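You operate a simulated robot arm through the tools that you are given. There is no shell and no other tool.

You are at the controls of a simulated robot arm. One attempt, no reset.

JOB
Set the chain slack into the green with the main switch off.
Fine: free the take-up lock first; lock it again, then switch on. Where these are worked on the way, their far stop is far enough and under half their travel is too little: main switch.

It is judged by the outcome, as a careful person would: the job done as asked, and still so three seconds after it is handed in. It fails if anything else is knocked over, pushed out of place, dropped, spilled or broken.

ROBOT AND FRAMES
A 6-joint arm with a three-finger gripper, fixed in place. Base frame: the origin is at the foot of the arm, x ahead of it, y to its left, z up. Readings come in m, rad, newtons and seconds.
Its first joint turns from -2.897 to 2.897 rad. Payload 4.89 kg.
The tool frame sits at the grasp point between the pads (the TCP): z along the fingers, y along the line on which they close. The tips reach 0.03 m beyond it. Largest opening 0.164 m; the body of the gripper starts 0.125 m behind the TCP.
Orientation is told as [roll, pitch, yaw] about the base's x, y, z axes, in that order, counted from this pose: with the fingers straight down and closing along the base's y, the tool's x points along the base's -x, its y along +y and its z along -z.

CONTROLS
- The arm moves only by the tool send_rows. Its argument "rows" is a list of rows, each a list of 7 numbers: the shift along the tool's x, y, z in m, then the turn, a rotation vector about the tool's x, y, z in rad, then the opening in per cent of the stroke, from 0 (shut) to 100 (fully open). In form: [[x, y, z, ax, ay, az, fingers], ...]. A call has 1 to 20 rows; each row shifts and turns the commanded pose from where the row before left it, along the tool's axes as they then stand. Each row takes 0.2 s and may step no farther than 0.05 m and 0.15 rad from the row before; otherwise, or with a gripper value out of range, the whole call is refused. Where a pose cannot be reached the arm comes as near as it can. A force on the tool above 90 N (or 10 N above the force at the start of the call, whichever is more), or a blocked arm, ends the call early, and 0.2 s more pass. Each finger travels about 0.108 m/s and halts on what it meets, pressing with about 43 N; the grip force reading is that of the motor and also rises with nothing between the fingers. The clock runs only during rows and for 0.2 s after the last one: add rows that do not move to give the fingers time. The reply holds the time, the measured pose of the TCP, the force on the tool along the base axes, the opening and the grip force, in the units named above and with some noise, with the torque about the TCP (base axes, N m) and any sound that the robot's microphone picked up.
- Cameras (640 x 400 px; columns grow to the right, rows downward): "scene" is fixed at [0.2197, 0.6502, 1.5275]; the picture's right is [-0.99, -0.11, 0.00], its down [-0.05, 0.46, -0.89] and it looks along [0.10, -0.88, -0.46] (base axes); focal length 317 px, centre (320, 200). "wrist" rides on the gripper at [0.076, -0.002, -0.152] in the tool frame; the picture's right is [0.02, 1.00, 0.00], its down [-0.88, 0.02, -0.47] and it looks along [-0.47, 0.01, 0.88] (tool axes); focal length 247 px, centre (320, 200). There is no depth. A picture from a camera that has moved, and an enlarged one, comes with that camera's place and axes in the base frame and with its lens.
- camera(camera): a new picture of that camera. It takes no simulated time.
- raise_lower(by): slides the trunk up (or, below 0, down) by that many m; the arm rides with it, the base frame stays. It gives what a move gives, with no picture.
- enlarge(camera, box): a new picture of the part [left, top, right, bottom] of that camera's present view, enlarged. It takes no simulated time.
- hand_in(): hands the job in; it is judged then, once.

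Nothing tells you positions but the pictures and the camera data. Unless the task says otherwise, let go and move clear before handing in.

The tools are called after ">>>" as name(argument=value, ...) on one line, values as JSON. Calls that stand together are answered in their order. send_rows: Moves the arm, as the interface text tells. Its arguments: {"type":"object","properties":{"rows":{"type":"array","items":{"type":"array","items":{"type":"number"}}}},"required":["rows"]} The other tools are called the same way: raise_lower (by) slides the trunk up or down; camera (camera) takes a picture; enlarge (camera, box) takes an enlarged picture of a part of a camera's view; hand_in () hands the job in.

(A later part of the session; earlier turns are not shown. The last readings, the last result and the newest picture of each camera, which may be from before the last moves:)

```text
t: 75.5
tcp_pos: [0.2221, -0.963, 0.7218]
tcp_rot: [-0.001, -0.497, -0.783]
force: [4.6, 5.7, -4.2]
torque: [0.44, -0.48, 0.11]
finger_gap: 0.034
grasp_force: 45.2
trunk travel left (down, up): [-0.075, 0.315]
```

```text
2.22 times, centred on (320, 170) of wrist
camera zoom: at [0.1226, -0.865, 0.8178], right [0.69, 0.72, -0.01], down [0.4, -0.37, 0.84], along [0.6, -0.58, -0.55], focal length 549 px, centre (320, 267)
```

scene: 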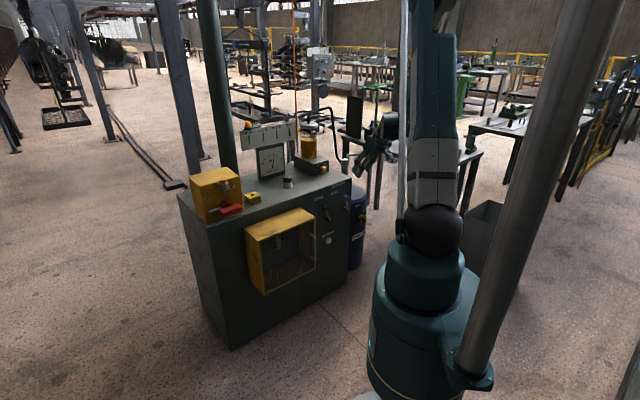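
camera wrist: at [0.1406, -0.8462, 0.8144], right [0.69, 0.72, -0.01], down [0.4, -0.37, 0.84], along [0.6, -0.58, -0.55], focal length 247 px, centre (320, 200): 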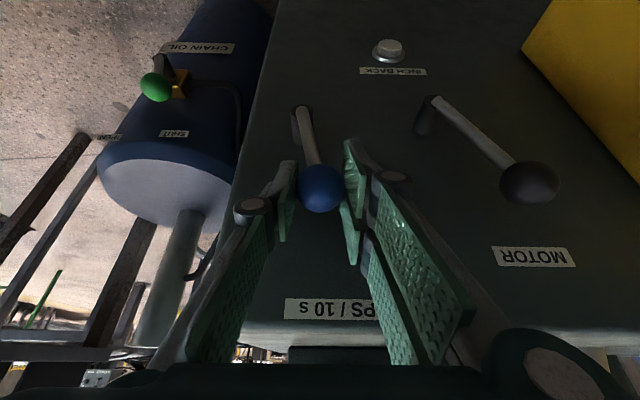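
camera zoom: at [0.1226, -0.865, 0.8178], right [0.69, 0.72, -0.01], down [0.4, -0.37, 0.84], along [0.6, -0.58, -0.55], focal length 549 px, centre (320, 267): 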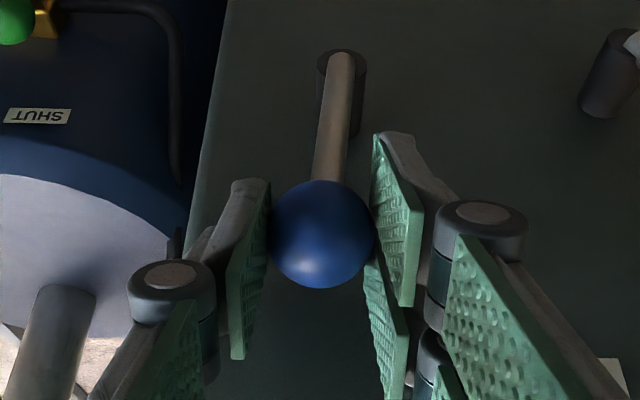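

>>> send_rows(rows=[[0.0007, -0.0091, 0.0012, 0, 0, 0, 19], [0.0011, -0.0089, 0.002, 0, 0, 0, 19]])

>>> send_rows(rows=[[0.0015, -0.0086, 0.0028, 0, 0, 0, 19], [0.0019, -0.0083, 0.0035, 0, 0, 0, 19]])

>>> camera(camera="wrist")

>>> camera(camera="scene")

```text
t: 76.0
tcp_pos: [0.2091, -0.9752, 0.7169]
tcp_rot: [0.002, -0.495, -0.783]
force: [13.4, -5.4, 0.8]
torque: [0.36, -0.32, 0.17]
finger_gap: 0.0342
grasp_force: 45.5
trunk travel left (down, up): [-0.075, 0.315]
```

```text
t: 76.7
tcp_pos: [0.1983, -0.9878, 0.7101]
tcp_rot: [0.0, -0.496, -0.783]
force: [10.9, -5.4, -0.4]
torque: [0.48, -0.09, 0.09]
finger_gap: 0.0341
grasp_force: 45.3
trunk travel left (down, up): [-0.075, 0.315]
```

```text
taken
camera wrist: at [0.0972, -0.8894, 0.8067], right [0.69, 0.72, -0.01], down [0.4, -0.37, 0.84], along [0.6, -0.58, -0.55], focal length 247 px, centre (320, 200)
```

wrist: 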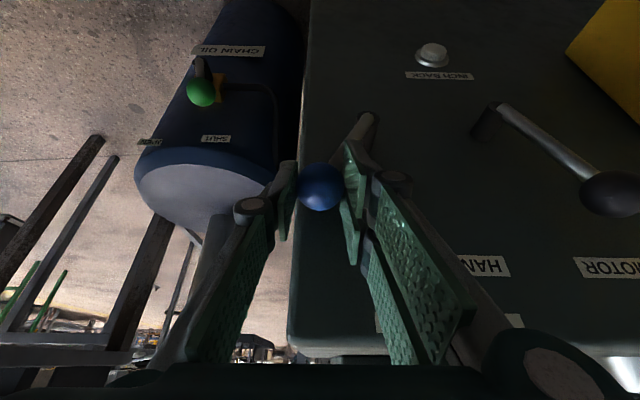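

```text
taken
```

scene: 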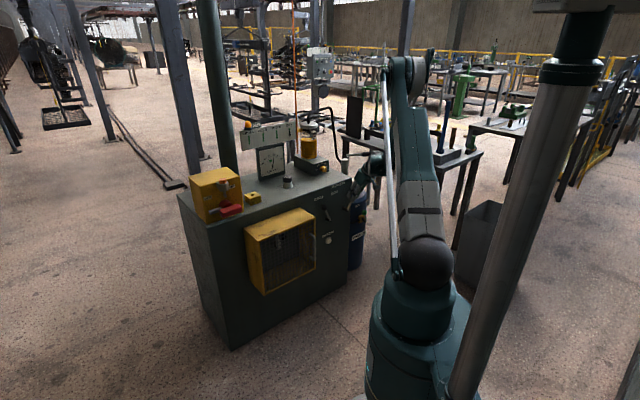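

The lever keeps following, now about 27° right of upright. I'll carry on toward its stop, easing the sideways load a little.

>>> send_rows(rows=[[0.0014, -0.0079, 0.0045, 0, 0, 0, 19], [0.0018, -0.0074, 0.0053, 0, 0, 0, 19]])

>>> send_rows(rows=[[0.0022, -0.0067, 0.006, 0, 0, 0, 19], [0.0033, -0.006, 0.0062, 0, 0, 0, 19]])

>>> camera(camera="wrist")

>>> enlarge(camera="scene", box=[310, 150, 390, 230])

```text
t: 77.2
tcp_pos: [0.1878, -0.9966, 0.703]
tcp_rot: [0.001, -0.499, -0.784]
force: [-0.1, 52.3, 42.1]
torque: [2.0, -2.18, 0.03]
finger_gap: 0.0352
grasp_force: 44.7
trunk travel left (down, up): [-0.075, 0.315]
```

```text
t: 77.6
tcp_pos: [0.1874, -0.9947, 0.7044]
tcp_rot: [0.009, -0.501, -0.785]
force: [-5.3, 32.1, 63.7]
torque: [2.48, -0.83, 0.72]
finger_gap: 0.0354
grasp_force: 44.8
trunk travel left (down, up): [-0.075, 0.315]
stopped in row 1: the force on the tool passed its limit at 105 N (the readings are from after the stop); the commanded pose is now the measured one
```

```text
taken
camera wrist: at [0.0874, -0.8987, 0.8004], right [0.69, 0.72, 0.0], down [0.4, -0.38, 0.84], along [0.6, -0.58, -0.55], focal length 247 px, centre (320, 200)
```

wrist: 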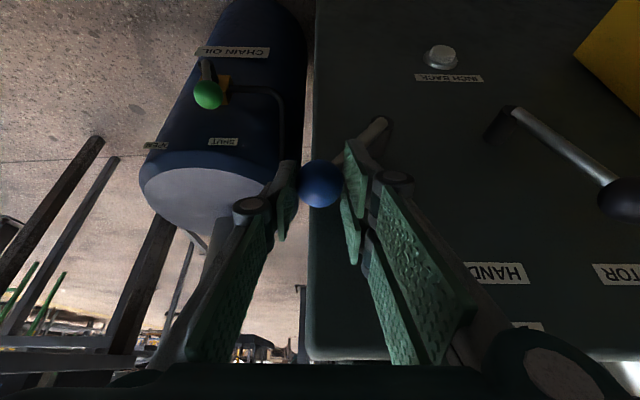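

```text
5.00 times, centred on (350, 190) of scene
camera zoom: at [0.2197, 0.6502, 1.5275], right [-0.99, -0.11, 0.0], down [-0.05, 0.46, -0.89], along [0.1, -0.88, -0.46], focal length 1583 px, centre (170, 250)
```

zoom: 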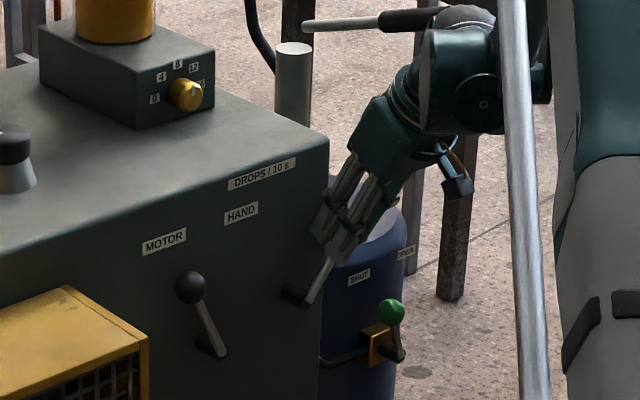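

A firm stop: the lever is at its other end, about 35° right of upright. I'll relax, let go, back off and look.

>>> send_rows(rows=[[-0.001, 0.003, -0.0018, 0, 0, 0, 19]])

>>> send_rows(rows=[[0, 0, 0, 0, 0, 0, 36], [0, 0, 0, 0, 0, 0, 40], [0, 0, 0, 0, 0, 0, 40], [0, 0, -0.04, 0, 0, 0, 40], [0, 0, -0.04, 0, 0, 0, 40], [0, 0, -0.04, 0, 0, 0, 40]])

>>> camera(camera="wrist")

>>> camera(camera="scene")

>>> enlarge(camera="scene", box=[310, 170, 380, 230])

```text
t: 78.0
tcp_pos: [0.1874, -0.9958, 0.7026]
tcp_rot: [0.003, -0.501, -0.785]
force: [-14.9, 16.5, 63.1]
torque: [1.85, -0.19, 1.02]
finger_gap: 0.0351
grasp_force: 45.1
trunk travel left (down, up): [-0.075, 0.315]
```

```text
t: 79.4
tcp_pos: [0.1489, -0.9585, 0.8045]
tcp_rot: [0.006, -0.494, -0.783]
force: [0.0, -1.7, -1.5]
torque: [0.18, -0.01, 0.04]
finger_gap: 0.0656
grasp_force: 0.2
trunk travel left (down, up): [-0.075, 0.315]
```

```text
taken
camera wrist: at [0.0478, -0.8618, 0.9014], right [0.69, 0.72, 0.0], down [0.4, -0.38, 0.84], along [0.6, -0.58, -0.55], focal length 247 px, centre (320, 200)
```

wrist: 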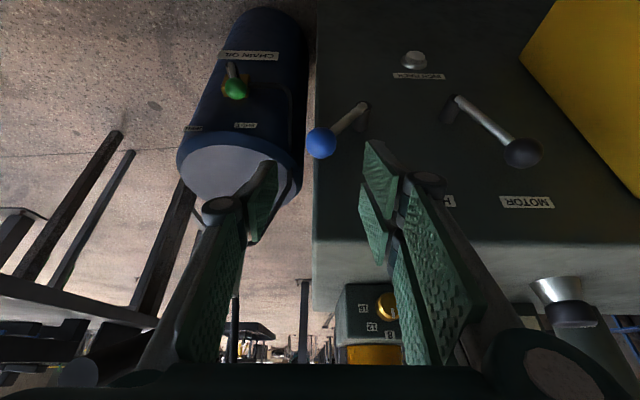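

```text
taken
```

scene: 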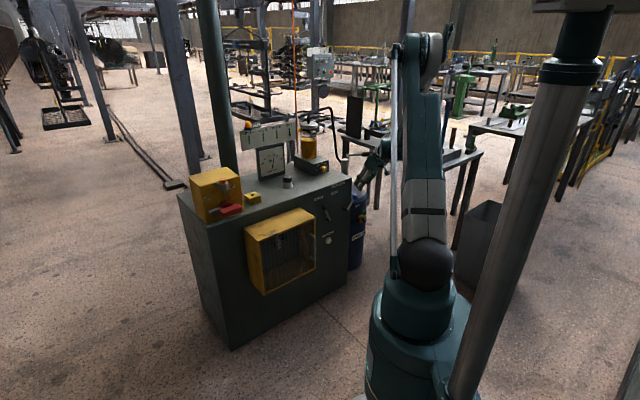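

```text
6.67 times, centred on (345, 200) of scene
camera zoom: at [0.2197, 0.6502, 1.5275], right [-0.99, -0.11, 0.0], down [-0.05, 0.46, -0.89], along [0.1, -0.88, -0.46], focal length 2111 px, centre (153, 200)
```

zoom: 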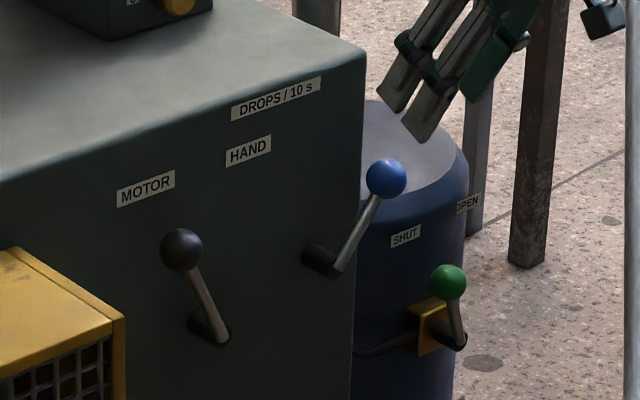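

The blue lever stays over to the right. Now I'll raise the trunk and go back to the knob to see whether the take-up is free.

>>> raise_lower(by=0.1)

>>> send_rows(rows=[[0, 0, 0, 0, -0.15, 0, 42], [0, 0, 0, 0, -0.15, 0, 42], [0.0098, 0, -0.0291, 0, 0, 0, 42], [0.0098, 0, -0.0291, 0, 0, 0, 42], [0.0098, 0, -0.0291, 0, 0, 0, 42], [0, 0.0456, 0, 0, 0, 0, 42], [0, 0.0456, 0, 0, 0, 0, 42], [0, 0.0456, 0, 0, 0, 0, 42], [0, 0.0456, 0, 0, 0, 0, 42], [0, 0.0456, 0, 0, 0, 0, 42], [0, 0.0456, 0, 0, 0, 0, 42], [0, 0.0456, 0, 0, 0, 0, 42], [0, 0.0456, 0, 0, 0, 0, 42], [0, 0, 0, 0.077, 0, 0.075, 42], [0, 0, 0, 0.077, 0, 0.075, 42], [0, 0, 0, 0, 0, 0, 42]])

```text
t: 80.7
tcp_pos: [0.1481, -0.9579, 0.9054]
tcp_rot: [0.007, -0.495, -0.785]
force: [-0.3, 0.0, -0.6]
torque: [0.01, 0.05, -0.01]
finger_gap: 0.0655
grasp_force: 0.1
trunk travel left (down, up): [-0.175, 0.215]
```

```text
t: 84.1
tcp_pos: [0.3465, -0.6405, 0.9467]
tcp_rot: [0.009, -0.796, -1.001]
force: [0.5, 0.7, -0.3]
torque: [0.0, -0.01, 0.0]
finger_gap: 0.0689
grasp_force: 0.0
trunk travel left (down, up): [-0.175, 0.215]
```

>>> send_rows(rows=[[-0.023, 0.0096, 0.0301, 0, 0, 0, 42], [-0.023, 0.0096, 0.0301, 0, 0, 0, 42], [-0.023, 0.0096, 0.0301, 0, 0, 0, 42], [-0.023, 0.0096, 0.0301, 0, 0, 0, 42], [-0.023, 0.0096, 0.0301, 0, 0, 0, 42], [-0.023, 0.0096, 0.0301, 0, 0, 0, 42], [0, 0, 0, 0, 0, 0, 42], [0, 0, 0.0325, 0, 0, 0, 42], [0, 0, 0.0325, 0, 0, 0, 42], [0, 0, 0, 0, 0, 0, 42]])

>>> camera(camera="wrist")

```text
t: 86.3
tcp_pos: [0.5428, -0.837, 0.8747]
tcp_rot: [0.007, -0.796, -1.004]
force: [0.2, -0.5, -0.5]
torque: [0.0, -0.02, 0.0]
finger_gap: 0.0689
grasp_force: 0.0
trunk travel left (down, up): [-0.175, 0.215]
```

```text
taken
camera wrist: at [0.4526, -0.7019, 0.9247], right [0.83, 0.56, -0.01], down [0.16, -0.23, 0.96], along [0.53, -0.8, -0.28], focal length 247 px, centre (320, 200)
```

wrist: 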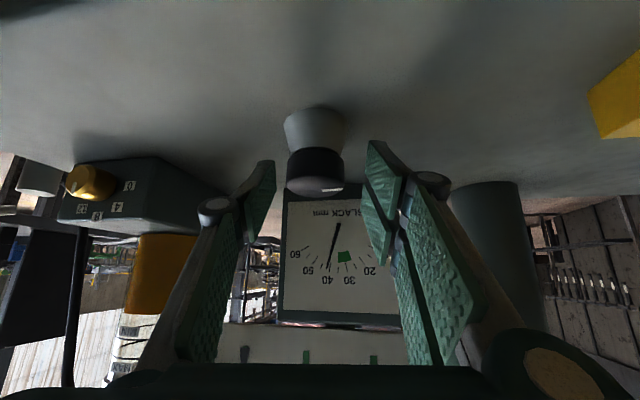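

>>> send_rows(rows=[[-0.0007, -0.0018, 0.0177, 0, 0, 0, 42], [-0.0007, -0.0018, 0.0177, 0, 0, 0, 42], [0, 0, 0, 0, 0, 0, 34], [0, 0, 0, 0, 0, 0, 14], [0, 0, 0, 0, 0, 0, 14]])

>>> camera(camera="wrist")

>>> enlarge(camera="scene", box=[255, 145, 285, 175])

```text
t: 87.5
tcp_pos: [0.5525, -0.8614, 0.8505]
tcp_rot: [0.008, -0.795, -1.002]
force: [2.1, 5.6, 3.1]
torque: [0.67, -0.84, -0.07]
finger_gap: 0.049
grasp_force: 32.2
trunk travel left (down, up): [-0.175, 0.215]
```

```text
taken
camera wrist: at [0.464, -0.726, 0.9025], right [0.83, 0.56, -0.01], down [0.16, -0.23, 0.96], along [0.53, -0.8, -0.28], focal length 247 px, centre (320, 200)
```

wrist: 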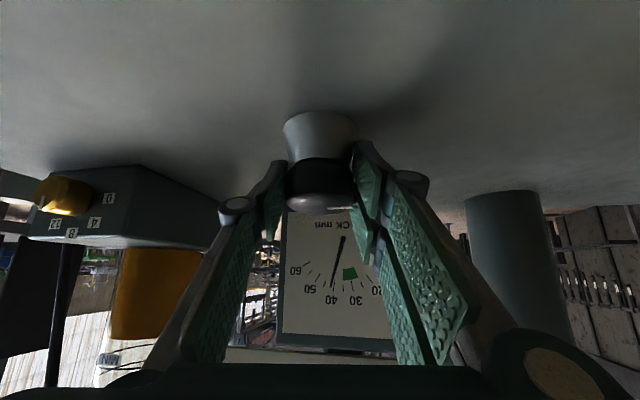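

```text
13.33 times, centred on (270, 160) of scene
camera zoom: at [0.2197, 0.6502, 1.5275], right [-0.99, -0.11, 0.0], down [-0.05, 0.46, -0.89], along [0.1, -0.88, -0.46], focal length 4222 px, centre (987, 733)
```

zoom: 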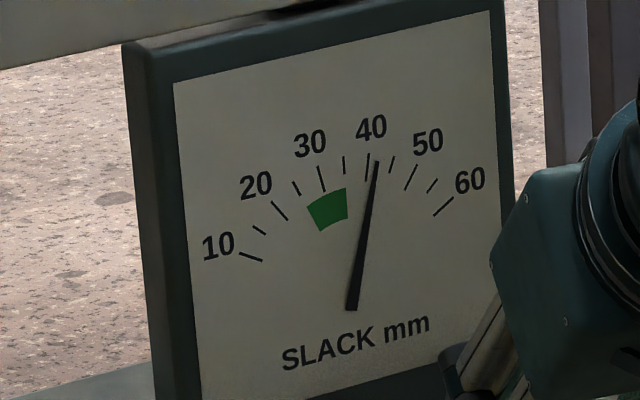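

Gripped again. Now a clockwise turn of 0.2 rad, watching torque and gauge.

>>> send_rows(rows=[[0, 0.0011, 0, 0.0716, 0, 0.0698, 14], [0, 0.0011, 0, 0.0716, 0, 0.0698, 14]])

>>> enlarge(camera="wrist", box=[250, 100, 400, 350])

>>> enlarge(camera="scene", box=[255, 145, 285, 175])

>>> enlarge(camera="scene", box=[270, 160, 310, 195])

```text
t: 88.1
tcp_pos: [0.5549, -0.8597, 0.8517]
tcp_rot: [0.005, -0.794, -1.201]
force: [-11.3, 31.0, -0.3]
torque: [1.69, -0.07, 0.23]
finger_gap: 0.0483
grasp_force: 44.7
trunk travel left (down, up): [-0.175, 0.215]
```

```text
1.60 times, centred on (325, 225) of wrist
camera zoom: at [0.4939, -0.7087, 0.903], right [0.93, 0.38, -0.01], down [0.12, -0.26, 0.96], along [0.36, -0.89, -0.28], focal length 395 px, centre (312, 160)
```

zoom: 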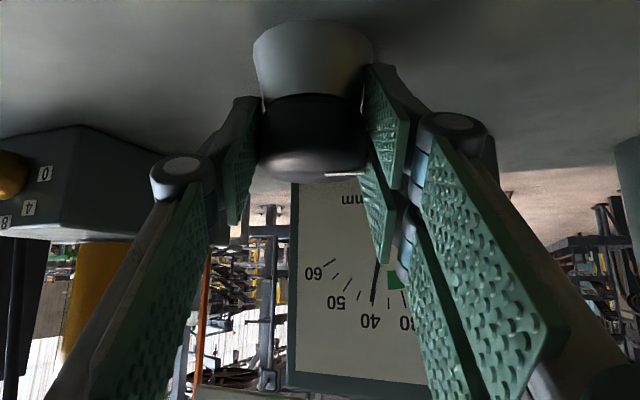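

```text
13.33 times, centred on (270, 160) of scene
camera zoom: at [0.2197, 0.6502, 1.5275], right [-0.99, -0.11, 0.0], down [-0.05, 0.46, -0.89], along [0.1, -0.88, -0.46], focal length 4222 px, centre (987, 733)
```

zoom: 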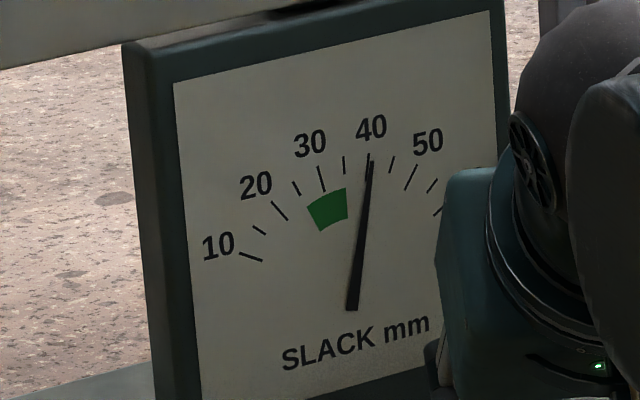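

```text
11.43 times, centred on (290, 178) of scene
camera zoom: at [0.2197, 0.6502, 1.5275], right [-0.99, -0.11, 0.0], down [-0.05, 0.46, -0.89], along [0.1, -0.88, -0.46], focal length 3619 px, centre (663, 457)
```

zoom: 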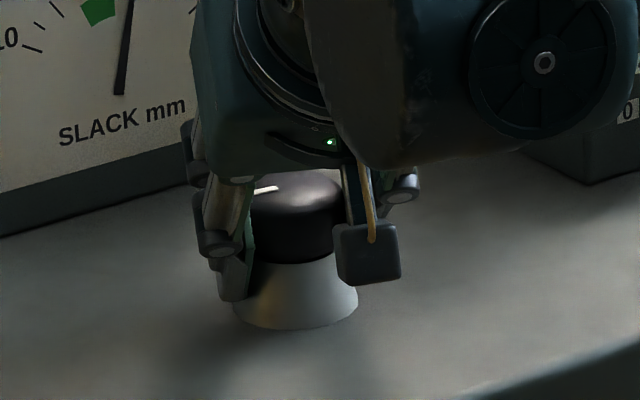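

The knob now turns: the needle went from about 41.9 to 40.7 with 0.2 rad clockwise. So the blue lever was the take-up lock. I'll keep turning clockwise.

>>> send_rows(rows=[[0, 0.0011, 0, 0.0716, 0, 0.0698, 14], [0, 0.0011, 0, 0.0716, 0, 0.0698, 14], [0, 0.0011, 0, 0.0716, 0, 0.0698, 14]])

>>> enlarge(camera="wrist", box=[250, 100, 400, 350])

>>> enlarge(camera="scene", box=[250, 145, 310, 195])

```text
t: 88.9
tcp_pos: [0.5586, -0.8583, 0.8514]
tcp_rot: [0.006, -0.795, -1.502]
force: [-9.0, 19.6, 6.1]
torque: [0.77, -0.17, 0.01]
finger_gap: 0.0486
grasp_force: 44.9
trunk travel left (down, up): [-0.175, 0.215]
```

```text
1.60 times, centred on (325, 225) of wrist
camera zoom: at [0.5445, -0.6972, 0.9031], right [1.0, 0.09, -0.01], down [0.04, -0.28, 0.96], along [0.08, -0.96, -0.28], focal length 395 px, centre (312, 160)
```

zoom: 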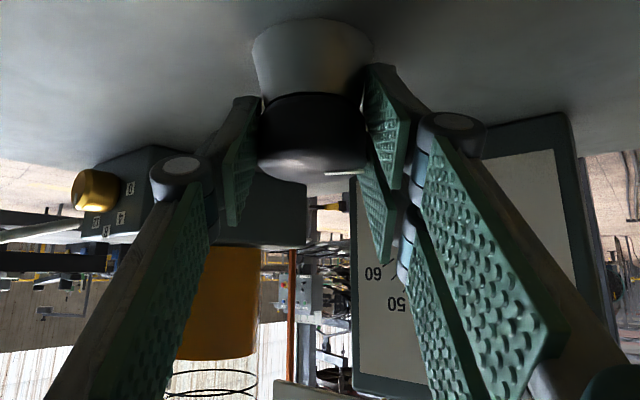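

```text
8.00 times, centred on (280, 170) of scene
camera zoom: at [0.2197, 0.6502, 1.5275], right [-0.99, -0.11, 0.0], down [-0.05, 0.46, -0.89], along [0.1, -0.88, -0.46], focal length 2533 px, centre (640, 440)
```

zoom: 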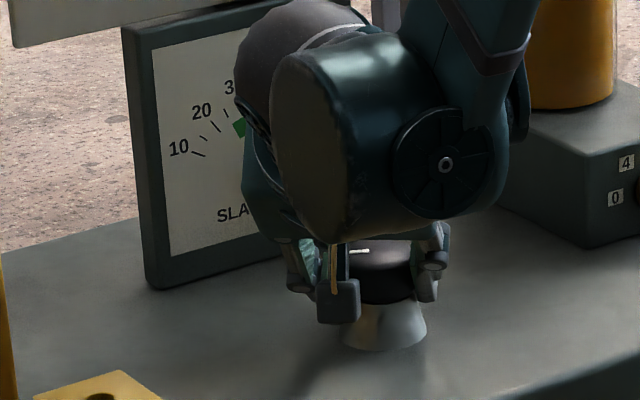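

The knob follows without slip. I'll go on another half radian, then check the gauge.

>>> send_rows(rows=[[0, 0.0011, 0, 0.0716, 0, 0.0698, 14], [0, 0.0011, 0, 0.0716, 0, 0.0698, 14], [0, 0.0011, 0, 0.0716, 0, 0.0698, 14], [0, 0.0011, 0, 0.0716, 0, 0.0698, 14]])

>>> camera(camera="wrist")

>>> camera(camera="scene")

```text
t: 89.9
tcp_pos: [0.5623, -0.8597, 0.8518]
tcp_rot: [0.002, -0.794, -1.901]
force: [-12.6, 22.9, 11.1]
torque: [0.38, 0.05, 0.05]
finger_gap: 0.0488
grasp_force: 45.3
trunk travel left (down, up): [-0.175, 0.215]
```

```text
taken
camera wrist: at [0.6131, -0.7052, 0.9033], right [0.95, -0.31, -0.01], down [-0.07, -0.27, 0.96], along [-0.3, -0.91, -0.28], focal length 247 px, centre (320, 200)
```

wrist: 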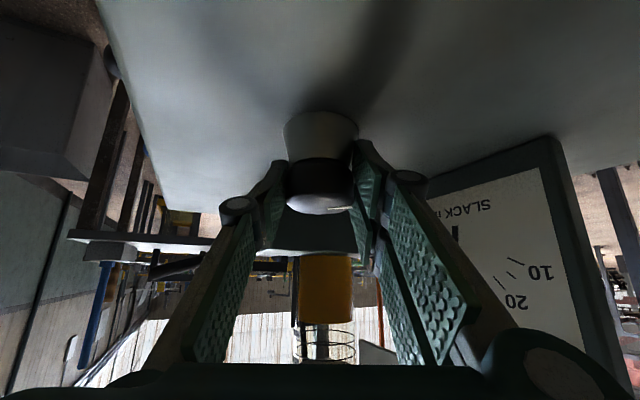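

```text
taken
```

scene: 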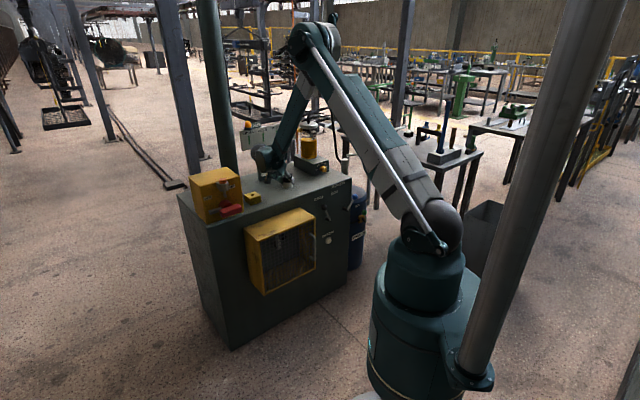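

>>> send_rows(rows=[[0, 0.0011, 0, 0.0716, 0, 0.0698, 14], [0, 0.0011, 0, 0.0716, 0, 0.0698, 14], [0, 0.0011, 0, 0.0716, 0, 0.0698, 14]])

>>> camera(camera="wrist")

>>> enlarge(camera="scene", box=[230, 130, 330, 200])

```text
t: 90.7
tcp_pos: [0.5643, -0.8614, 0.8521]
tcp_rot: [0.0, -0.796, -2.197]
force: [-13.4, 19.6, 17.2]
torque: [0.26, 0.21, -0.03]
finger_gap: 0.0485
grasp_force: 45.0
trunk travel left (down, up): [-0.175, 0.215]
```

```text
taken
camera wrist: at [0.6594, -0.7283, 0.9031], right [0.82, -0.57, -0.01], down [-0.15, -0.24, 0.96], along [-0.55, -0.78, -0.28], focal length 247 px, centre (320, 200)
```

wrist: 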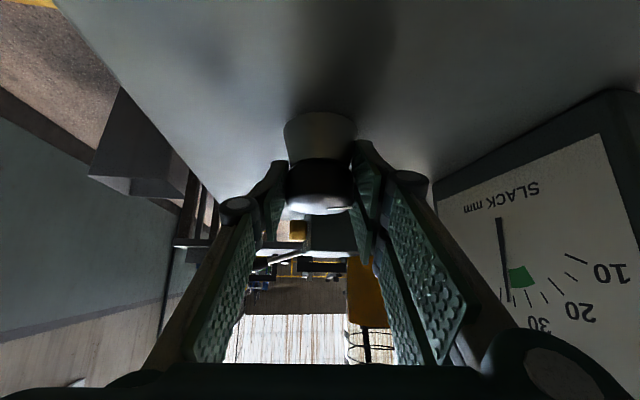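

```text
5.71 times, centred on (280, 165) of scene
camera zoom: at [0.2197, 0.6502, 1.5275], right [-0.99, -0.11, 0.0], down [-0.05, 0.46, -0.89], along [0.1, -0.88, -0.46], focal length 1809 px, centre (549, 400)
```

zoom: 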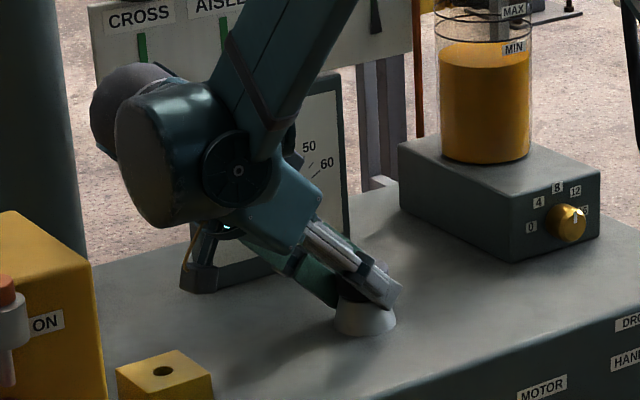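

The needle is now visible to the wrist camera, close to the green. Let me read it.

>>> enlarge(camera="wrist", box=[440, 160, 640, 350])

```text
2.11 times, centred on (540, 255) of wrist
camera zoom: at [0.6594, -0.7283, 0.9031], right [0.82, -0.57, -0.01], down [-0.15, -0.24, 0.96], along [-0.55, -0.78, -0.28], focal length 520 px, centre (-143, 84)
```

zoom: 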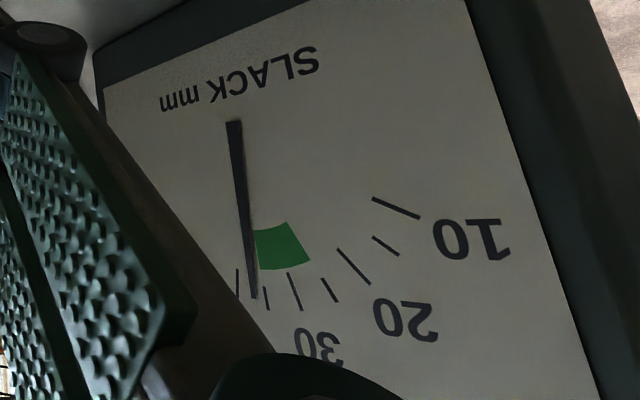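

It reads about 37 now after 1.2 rad, roughly 4 mm per radian. I'll let go, swing back without touching the knob, and take a second bite.

>>> send_rows(rows=[[0, 0, 0, 0, 0, 0, 42], [0, 0, 0, 0, 0, 0, 42], [0, 0, 0, 0, 0, 0, 42], [0, 0, -0.02, 0, 0, 0, 42], [0, 0, -0.02, 0, 0, 0, 42]])

>>> camera(camera="wrist")

```text
t: 91.9
tcp_pos: [0.5823, -0.838, 0.8775]
tcp_rot: [-0.002, -0.793, -2.195]
force: [-0.2, -0.9, -0.4]
torque: [0.09, 0.0, -0.04]
finger_gap: 0.069
grasp_force: 0.1
trunk travel left (down, up): [-0.175, 0.215]
```

```text
taken
camera wrist: at [0.6766, -0.7064, 0.9296], right [0.82, -0.57, -0.02], down [-0.15, -0.24, 0.96], along [-0.55, -0.78, -0.28], focal length 247 px, centre (320, 200)
```

wrist: 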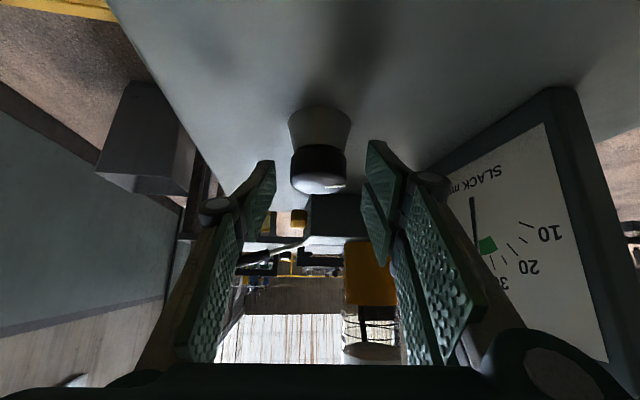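

>>> send_rows(rows=[[0, -0.0055, 0, -0.101, 0, -0.0984, 42], [0, -0.0055, 0, -0.101, 0, -0.0984, 42], [0, -0.0055, 0, -0.101, 0, -0.0984, 42], [0, -0.0055, 0, -0.101, 0, -0.0984, 42], [0, -0.0055, 0, -0.101, 0, -0.0984, 42], [0, -0.0055, 0, -0.101, 0, -0.0984, 42], [0, -0.0055, 0, -0.101, 0, -0.0984, 42], [0, -0.0055, 0, -0.101, 0, -0.0984, 42], [0, -0.0055, 0, -0.101, 0, -0.0984, 42], [0, -0.0055, 0, -0.101, 0, -0.0984, 42], [0, -0.0055, 0, -0.101, 0, -0.0984, 42], [0, 0, 0, 0, 0, 0, 42]])

>>> camera(camera="wrist")

>>> enlarge(camera="scene", box=[255, 145, 285, 175])

```text
t: 94.5
tcp_pos: [0.5284, -0.8428, 0.8796]
tcp_rot: [0.009, -0.797, -0.65]
force: [0.9, 0.2, -0.4]
torque: [0.0, 0.01, -0.02]
finger_gap: 0.069
grasp_force: 0.0
trunk travel left (down, up): [-0.175, 0.215]
```

```text
taken
camera wrist: at [0.3971, -0.7465, 0.9292], right [0.59, 0.81, -0.01], down [0.23, -0.16, 0.96], along [0.78, -0.57, -0.28], focal length 247 px, centre (320, 200)
```

wrist: 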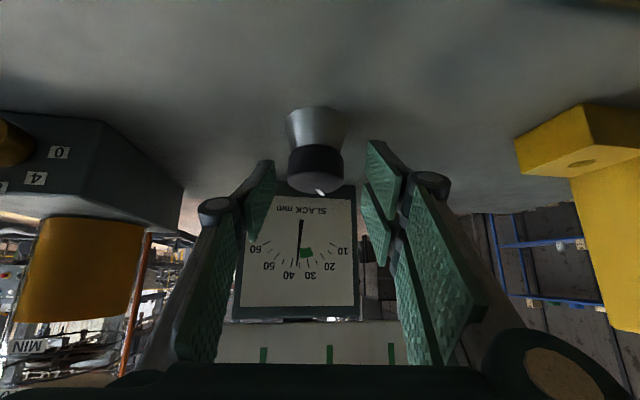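

```text
13.33 times, centred on (270, 160) of scene
camera zoom: at [0.2197, 0.6502, 1.5275], right [-0.99, -0.11, 0.0], down [-0.05, 0.46, -0.89], along [0.1, -0.88, -0.46], focal length 4222 px, centre (987, 733)
```

zoom: 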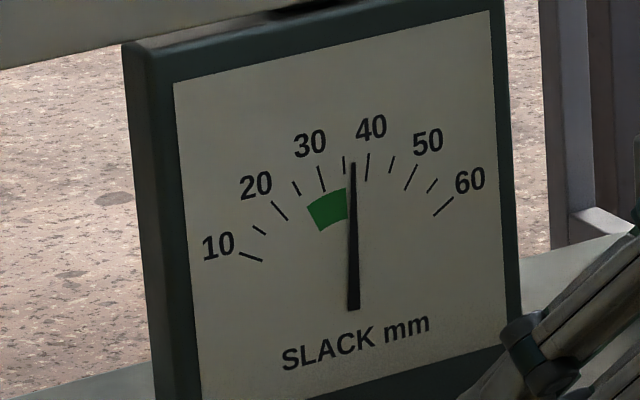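

The gauge now reads about 36.7 from the scene view; about 1.55 rad more clockwise should bring it to 30. Regripping.

>>> send_rows(rows=[[0, -0.0025, 0, 0, 0, 0, 42], [0, 0, 0.02, 0, 0, 0, 42], [0, 0, 0.02, 0, 0, 0, 42], [0, 0, 0, 0, 0, 0, 34], [0, 0, 0, 0, 0, 0, 14], [0, 0, 0, 0, 0, 0, 14]])

>>> camera(camera="wrist")

```text
t: 95.9
tcp_pos: [0.548, -0.8633, 0.85]
tcp_rot: [0.007, -0.799, -0.652]
force: [-5.2, -5.4, 8.7]
torque: [0.57, -0.21, -0.11]
finger_gap: 0.0487
grasp_force: 45.0
trunk travel left (down, up): [-0.175, 0.215]
```

```text
taken
camera wrist: at [0.4187, -0.7667, 0.9019], right [0.59, 0.81, -0.01], down [0.23, -0.16, 0.96], along [0.78, -0.57, -0.28], focal length 247 px, centre (320, 200)
```

wrist: 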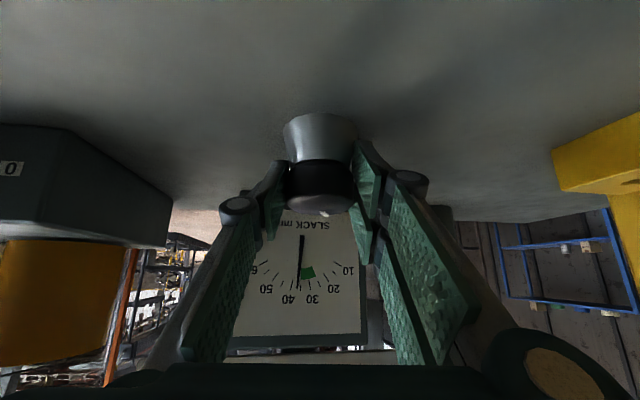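

Well gripped. Turning clockwise in stages.

>>> send_rows(rows=[[0, 0.0011, 0, 0.0716, 0, 0.0698, 14], [0, 0.0011, 0, 0.0716, 0, 0.0698, 14], [0, 0.0011, 0, 0.0716, 0, 0.0698, 14], [0, 0.0011, 0, 0.0716, 0, 0.0698, 14]])

>>> send_rows(rows=[[0, 0.0011, 0, 0.0716, 0, 0.0698, 14], [0, 0.0011, 0, 0.0716, 0, 0.0698, 14], [0, 0.0011, 0, 0.0716, 0, 0.0698, 14], [0, 0.0011, 0, 0.0716, 0, 0.0698, 14]])

>>> enlarge(camera="wrist", box=[250, 100, 400, 350])

```text
t: 96.9
tcp_pos: [0.5523, -0.8587, 0.8512]
tcp_rot: [0.009, -0.795, -1.054]
force: [-14.0, 1.6, 9.4]
torque: [-0.05, 0.54, -0.06]
finger_gap: 0.0482
grasp_force: 45.2
trunk travel left (down, up): [-0.175, 0.215]
```

```text
t: 97.9
tcp_pos: [0.5571, -0.8567, 0.8516]
tcp_rot: [0.008, -0.793, -1.451]
force: [-2.2, 3.6, 6.0]
torque: [0.43, 0.2, 0.04]
finger_gap: 0.0484
grasp_force: 45.3
trunk travel left (down, up): [-0.175, 0.215]
```

```text
1.60 times, centred on (325, 225) of wrist
camera zoom: at [0.5352, -0.6962, 0.9026], right [0.99, 0.14, -0.01], down [0.05, -0.28, 0.96], along [0.13, -0.95, -0.28], focal length 395 px, centre (312, 160)
```

zoom: 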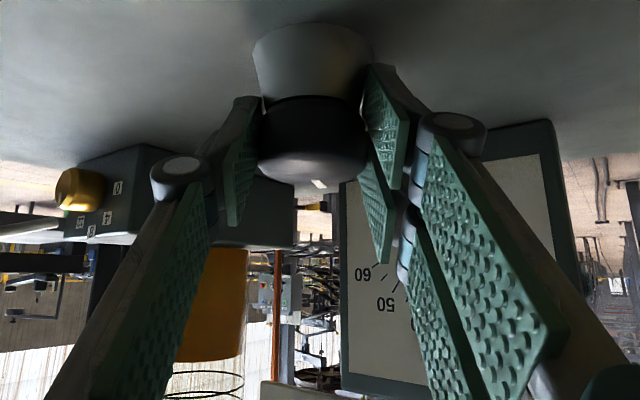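

>>> send_rows(rows=[[0, 0.0011, 0, 0.0716, 0, 0.0698, 14], [0, 0.0011, 0, 0.0716, 0, 0.0698, 14], [0, 0.0011, 0, 0.0716, 0, 0.0698, 14], [0, 0.0011, 0, 0.0716, 0, 0.0698, 14], [0, 0.0011, 0, 0.0716, 0, 0.0698, 14], [0, 0.0011, 0, 0.0716, 0, 0.0698, 14], [0, 0.0011, 0, 0.0716, 0, 0.0698, 14]])

>>> enlarge(camera="wrist", box=[440, 160, 640, 350])

>>> camera(camera="wrist")

```text
t: 99.5
tcp_pos: [0.5651, -0.8586, 0.8507]
tcp_rot: [0.002, -0.793, -2.147]
force: [24.3, -12.4, 17.6]
torque: [-0.23, 0.05, 0.4]
finger_gap: 0.0482
grasp_force: 45.2
trunk travel left (down, up): [-0.175, 0.215]
```

```text
2.11 times, centred on (540, 255) of wrist
camera zoom: at [0.6526, -0.7211, 0.9026], right [0.85, -0.53, -0.01], down [-0.14, -0.25, 0.96], along [-0.51, -0.81, -0.28], focal length 520 px, centre (-143, 84)
```

zoom: 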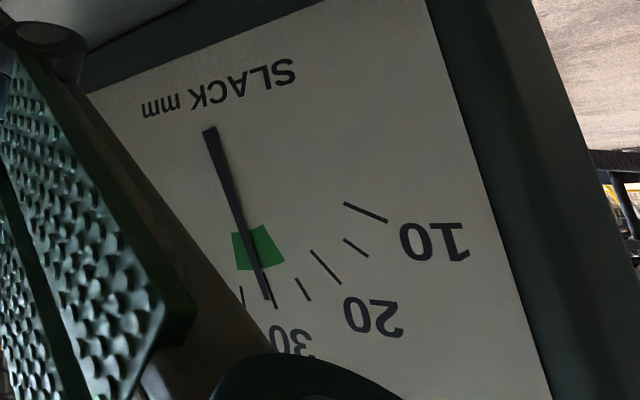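

```text
taken
camera wrist: at [0.6526, -0.7211, 0.9026], right [0.85, -0.53, -0.01], down [-0.14, -0.25, 0.96], along [-0.51, -0.81, -0.28], focal length 247 px, centre (320, 200)
```

wrist: 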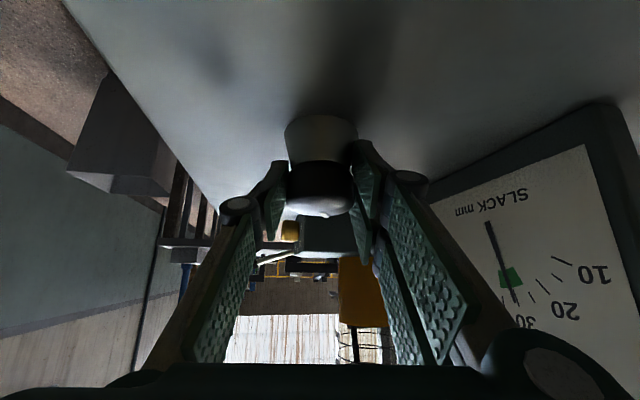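

The needle is in the green at about 31. A touch more brings it to the middle.

>>> send_rows(rows=[[0, 0.0011, 0, 0.0716, 0, 0.0698, 14], [0, 0.0011, 0, 0.0716, 0, 0.0698, 14]])

>>> enlarge(camera="wrist", box=[440, 160, 640, 350])

```text
t: 100.1
tcp_pos: [0.5679, -0.859, 0.8507]
tcp_rot: [0.001, -0.792, -2.344]
force: [46.2, -23.2, 26.3]
torque: [-0.5, -1.2, 0.79]
finger_gap: 0.0485
grasp_force: 44.7
trunk travel left (down, up): [-0.175, 0.215]
```

```text
2.11 times, centred on (540, 255) of wrist
camera zoom: at [0.6805, -0.742, 0.9024], right [0.73, -0.69, -0.01], down [-0.18, -0.21, 0.96], along [-0.66, -0.69, -0.28], focal length 520 px, centre (-143, 84)
```

zoom: 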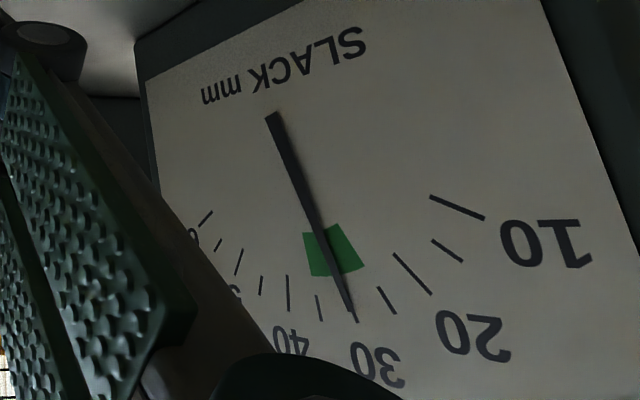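

The needle sits at about 30, mid-green. I'll release the knob and back off to confirm.

>>> send_rows(rows=[[0, 0, 0, 0, 0, 0, 30], [0, 0, 0, 0, 0, 0, 42], [0, 0, 0, 0, 0, 0, 42], [0, 0, -0.03, 0, 0, 0, 42], [0, 0, -0.04, 0, 0, 0, 42], [0, 0, -0.04, 0, 0, 0, 42]])

>>> camera(camera="wrist")

>>> enlarge(camera="wrist", box=[400, 100, 600, 300])

>>> camera(camera="scene")

```text
t: 101.5
tcp_pos: [0.6201, -0.804, 0.9279]
tcp_rot: [-0.002, -0.791, -2.344]
force: [0.5, -1.7, -1.2]
torque: [0.11, 0.08, -0.12]
finger_gap: 0.0691
grasp_force: 0.0
trunk travel left (down, up): [-0.175, 0.215]
```

```text
taken
camera wrist: at [0.7324, -0.6874, 0.9794], right [0.72, -0.69, -0.02], down [-0.18, -0.22, 0.96], along [-0.66, -0.69, -0.28], focal length 247 px, centre (320, 200)
```

wrist: 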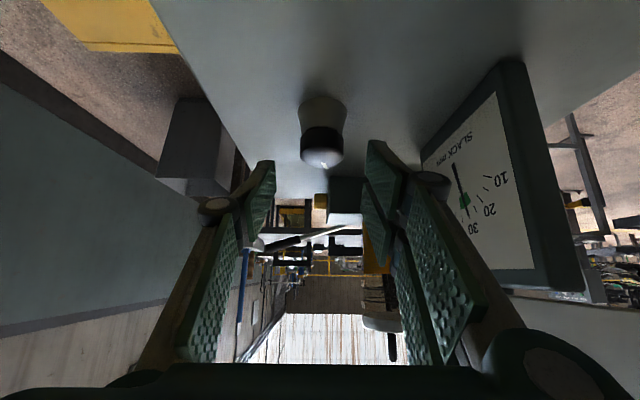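

```text
2.00 times, centred on (500, 200) of wrist
camera zoom: at [0.7324, -0.6874, 0.9794], right [0.72, -0.69, -0.02], down [-0.18, -0.22, 0.96], along [-0.66, -0.69, -0.28], focal length 494 px, centre (-40, 200)
```

zoom: 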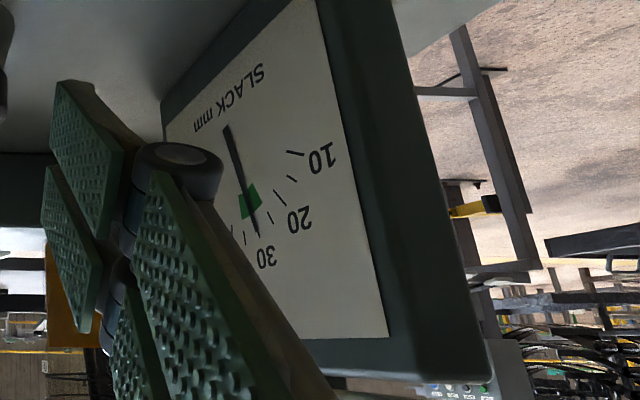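

```text
taken
```

scene: 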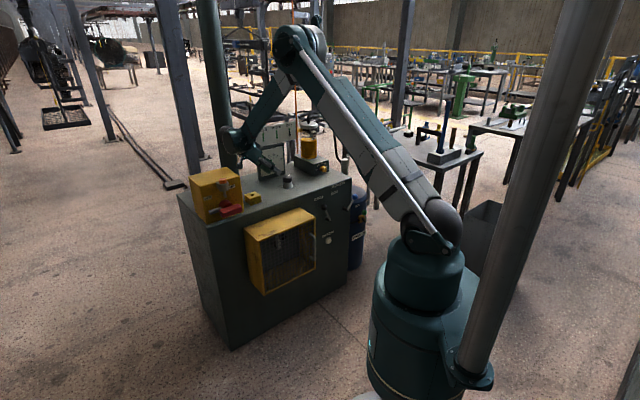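

The slack is in the green (about 30 mm). Next I lock the take-up again: up, swing the wrist round and go back to the blue lever.

>>> send_rows(rows=[[-0.0286, 0, -0.0279, 0, 0, 0, 42], [-0.0286, 0, -0.0279, 0, 0, 0, 42], [-0.0286, 0, -0.0279, 0, 0, 0, 42], [0, 0, 0, -0.1015, 0, -0.0989, 42], [0, 0, 0, -0.1015, 0, -0.0989, 42], [0, 0, 0, -0.1015, 0, -0.0989, 42], [0, 0, 0, -0.1015, 0, -0.0989, 42], [0, 0, 0, -0.1015, 0, -0.0989, 42], [0, 0, 0, -0.1015, 0, -0.0989, 42], [0, 0, 0, -0.1015, 0, -0.0989, 42], [0, 0, 0, -0.1015, 0, -0.0989, 42], [0, 0, 0, -0.1015, 0, -0.0989, 42], [0, 0, 0, -0.1015, 0, -0.0989, 42], [0, 0, 0, -0.1015, 0, -0.0989, 42], [0, 0, 0, 0, 0, 0, 42]])

>>> enlarge(camera="scene", box=[240, 130, 320, 200])

```text
t: 104.7
tcp_pos: [0.6203, -0.8049, 1.0474]
tcp_rot: [0.01, -0.797, -0.791]
force: [0.4, -0.6, -0.2]
torque: [0.0, -0.02, -0.01]
finger_gap: 0.0689
grasp_force: 0.1
trunk travel left (down, up): [-0.175, 0.215]
```

```text
5.71 times, centred on (280, 165) of scene
camera zoom: at [0.2197, 0.6502, 1.5275], right [-0.99, -0.11, 0.0], down [-0.05, 0.46, -0.89], along [0.1, -0.88, -0.46], focal length 1809 px, centre (549, 400)
```

zoom: 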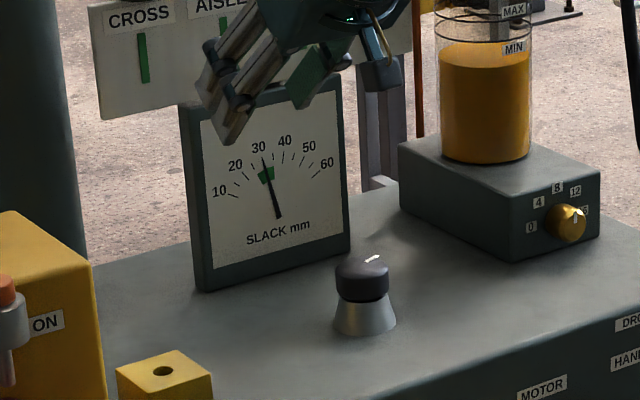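

>>> send_rows(rows=[[0.0307, 0, -0.0315, 0, 0, 0, 42], [0.0307, 0, -0.0315, 0, 0, 0, 42], [0.0307, 0, -0.0315, 0, 0, 0, 42], [0.0307, 0, -0.0315, 0, 0, 0, 42], [0.0307, 0, -0.0315, 0, 0, 0, 42], [0.0307, 0, -0.0315, 0, 0, 0, 42], [0.0307, 0, -0.0315, 0, 0, 0, 42], [0, -0.0442, 0, 0, 0, 0, 42], [0, -0.0442, 0, 0, 0, 0, 42], [0, -0.0442, 0, 0, 0, 0, 42], [0, -0.0442, 0, 0, 0, 0, 42], [0, -0.0442, 0, 0, 0, 0, 42], [0, -0.0442, 0, 0, 0, 0, 42], [0, -0.0442, 0, 0, 0, 0, 42], [0, -0.0442, 0, 0, 0, 0, 42], [0, -0.0442, 0, 0, 0, 0, 42], [0, -0.0442, 0, 0, 0, 0, 42], [0, 0, 0, 0, 0.15, 0, 42], [0, 0, 0, 0, 0.15, 0, 42], [0, 0, 0, 0, 0, 0, 42]])

>>> raise_lower(by=-0.1)

>>> camera(camera="wrist")

```text
t: 108.9
tcp_pos: [0.0911, -0.9008, 1.0464]
tcp_rot: [0.01, -0.498, -0.788]
force: [-0.8, 0.2, 0.0]
torque: [0.05, -0.01, -0.05]
finger_gap: 0.0691
grasp_force: 0.0
trunk travel left (down, up): [-0.175, 0.215]
```

```text
t: 110.2
tcp_pos: [0.0895, -0.9002, 0.9454]
tcp_rot: [0.009, -0.497, -0.787]
force: [1.1, -0.4, 0.7]
torque: [0.0, -0.01, 0.04]
finger_gap: 0.0689
grasp_force: 0.0
trunk travel left (down, up): [-0.075, 0.315]
```

```text
taken
camera wrist: at [-0.0098, -0.803, 1.0422], right [0.69, 0.72, 0.0], down [0.4, -0.38, 0.84], along [0.6, -0.58, -0.55], focal length 247 px, centre (320, 200)
```

wrist: 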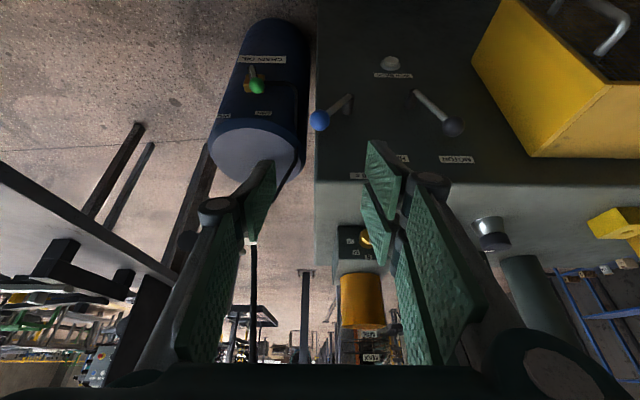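

>>> send_rows(rows=[[-0.0008, 0.0002, 0.045, 0, 0, 0, 42], [-0.0008, 0.0002, 0.045, 0, 0, 0, 42], [-0.0008, 0.0002, 0.045, 0, 0, 0, 42], [-0.0008, 0.0002, 0.045, 0, 0, 0, 42], [-0.0008, 0.0002, 0.045, 0, 0, 0, 42], [0, 0, 0, 0, 0, 0, 42]])

>>> camera(camera="wrist")

```text
t: 111.6
tcp_pos: [0.1698, -0.9756, 0.7502]
tcp_rot: [0.007, -0.496, -0.788]
force: [-0.2, -0.2, -0.6]
torque: [-0.03, -0.04, 0.02]
finger_gap: 0.0688
grasp_force: 0.0
trunk travel left (down, up): [-0.075, 0.315]
```

```text
taken
camera wrist: at [0.0697, -0.8785, 0.8474], right [0.69, 0.72, 0.0], down [0.4, -0.38, 0.84], along [0.6, -0.58, -0.55], focal length 247 px, centre (320, 200)
```

wrist: 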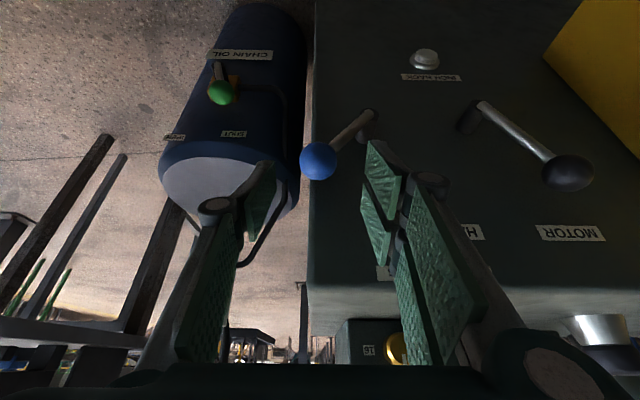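

>>> send_rows(rows=[[0, -0.001, 0.025, 0, 0, 0, 42], [0, -0.001, 0.026, 0, 0, 0, 42], [0, 0, 0, 0, 0, 0, 30], [0, 0, 0, 0, 0, 0, 22], [0, 0, 0, 0, 0, 0, 22]])

>>> camera(camera="wrist")

```text
t: 112.8
tcp_pos: [0.1859, -0.9957, 0.7068]
tcp_rot: [0.01, -0.498, -0.788]
force: [0.7, 0.9, -1.0]
torque: [0.01, 0.01, 0.03]
finger_gap: 0.0367
grasp_force: 0.7
trunk travel left (down, up): [-0.075, 0.315]
```

```text
taken
camera wrist: at [0.0861, -0.898, 0.803], right [0.69, 0.72, 0.0], down [0.4, -0.38, 0.84], along [0.6, -0.58, -0.55], focal length 247 px, centre (320, 200)
```

wrist: 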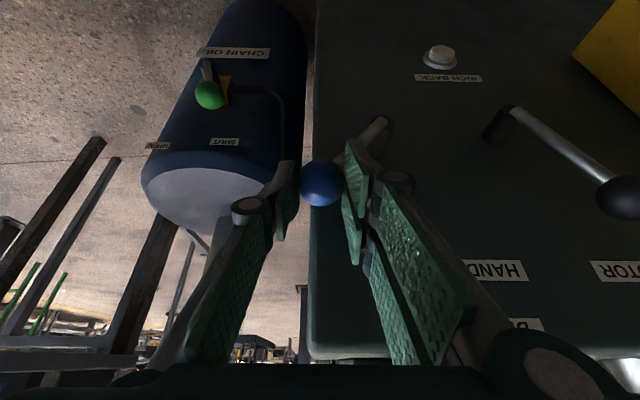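

The ball is caged. I'll bring the lever back left along its arc in stages.

>>> send_rows(rows=[[-0.0025, 0.0076, -0.0046, 0, 0, 0, 20], [-0.0021, 0.0081, -0.0039, 0, 0, 0, 20], [-0.0017, 0.0085, -0.0032, 0, 0, 0, 20]])

>>> send_rows(rows=[[-0.0013, 0.0088, -0.0024, 0, 0, 0, 20], [-0.0009, 0.009, -0.0016, 0, 0, 0, 20], [-0.0004, 0.0092, -0.0008, 0, 0, 0, 20]])

>>> camera(camera="wrist")

```text
t: 113.6
tcp_pos: [0.204, -0.9793, 0.7195]
tcp_rot: [0.007, -0.497, -0.787]
force: [-7.8, -6.1, 8.9]
torque: [-0.44, 0.31, -0.05]
finger_gap: 0.0342
grasp_force: 45.8
trunk travel left (down, up): [-0.075, 0.315]
```

```text
t: 114.4
tcp_pos: [0.223, -0.96, 0.7243]
tcp_rot: [0.008, -0.498, -0.787]
force: [-1.2, -7.4, 2.9]
torque: [-0.55, 0.17, 0.03]
finger_gap: 0.0342
grasp_force: 44.7
trunk travel left (down, up): [-0.075, 0.315]
```

```text
taken
camera wrist: at [0.1231, -0.8621, 0.8209], right [0.69, 0.72, 0.0], down [0.4, -0.38, 0.84], along [0.6, -0.58, -0.55], focal length 247 px, centre (320, 200)
```

wrist: 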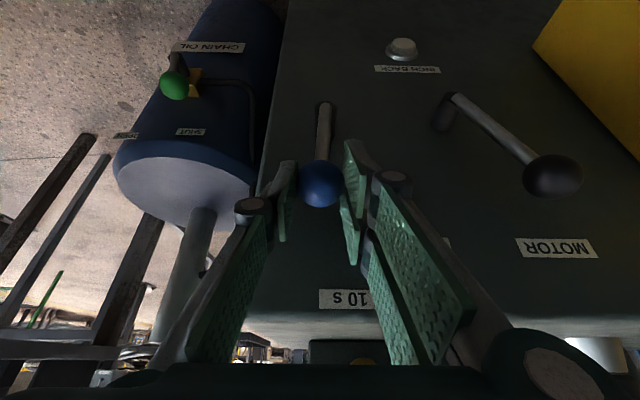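

>>> send_rows(rows=[[0, 0.0092, 0, 0, 0, 0, 20], [0.0004, 0.0092, 0.0008, 0, 0, 0, 20]])

>>> send_rows(rows=[[0.0003, 0.005, 0.0006, 0, 0, 0, 20]])

>>> camera(camera="wrist")

```text
t: 115.0
tcp_pos: [0.2372, -0.9453, 0.7236]
tcp_rot: [0.01, -0.498, -0.79]
force: [3.6, -9.2, 3.4]
torque: [-0.64, 0.14, 0.08]
finger_gap: 0.0342
grasp_force: 44.2
trunk travel left (down, up): [-0.075, 0.315]
```

```text
t: 115.4
tcp_pos: [0.2384, -0.9422, 0.7226]
tcp_rot: [0.008, -0.496, -0.789]
force: [5.0, -20.0, 3.0]
torque: [-0.58, 0.03, 0.0]
finger_gap: 0.0341
grasp_force: 45.6
trunk travel left (down, up): [-0.075, 0.315]
```

```text
taken
camera wrist: at [0.1394, -0.8452, 0.8195], right [0.69, 0.72, 0.0], down [0.4, -0.38, 0.84], along [0.6, -0.58, -0.55], focal length 247 px, centre (320, 200)
```

wrist: 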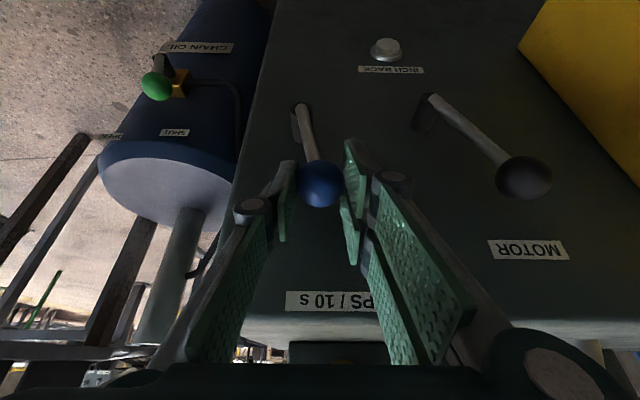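

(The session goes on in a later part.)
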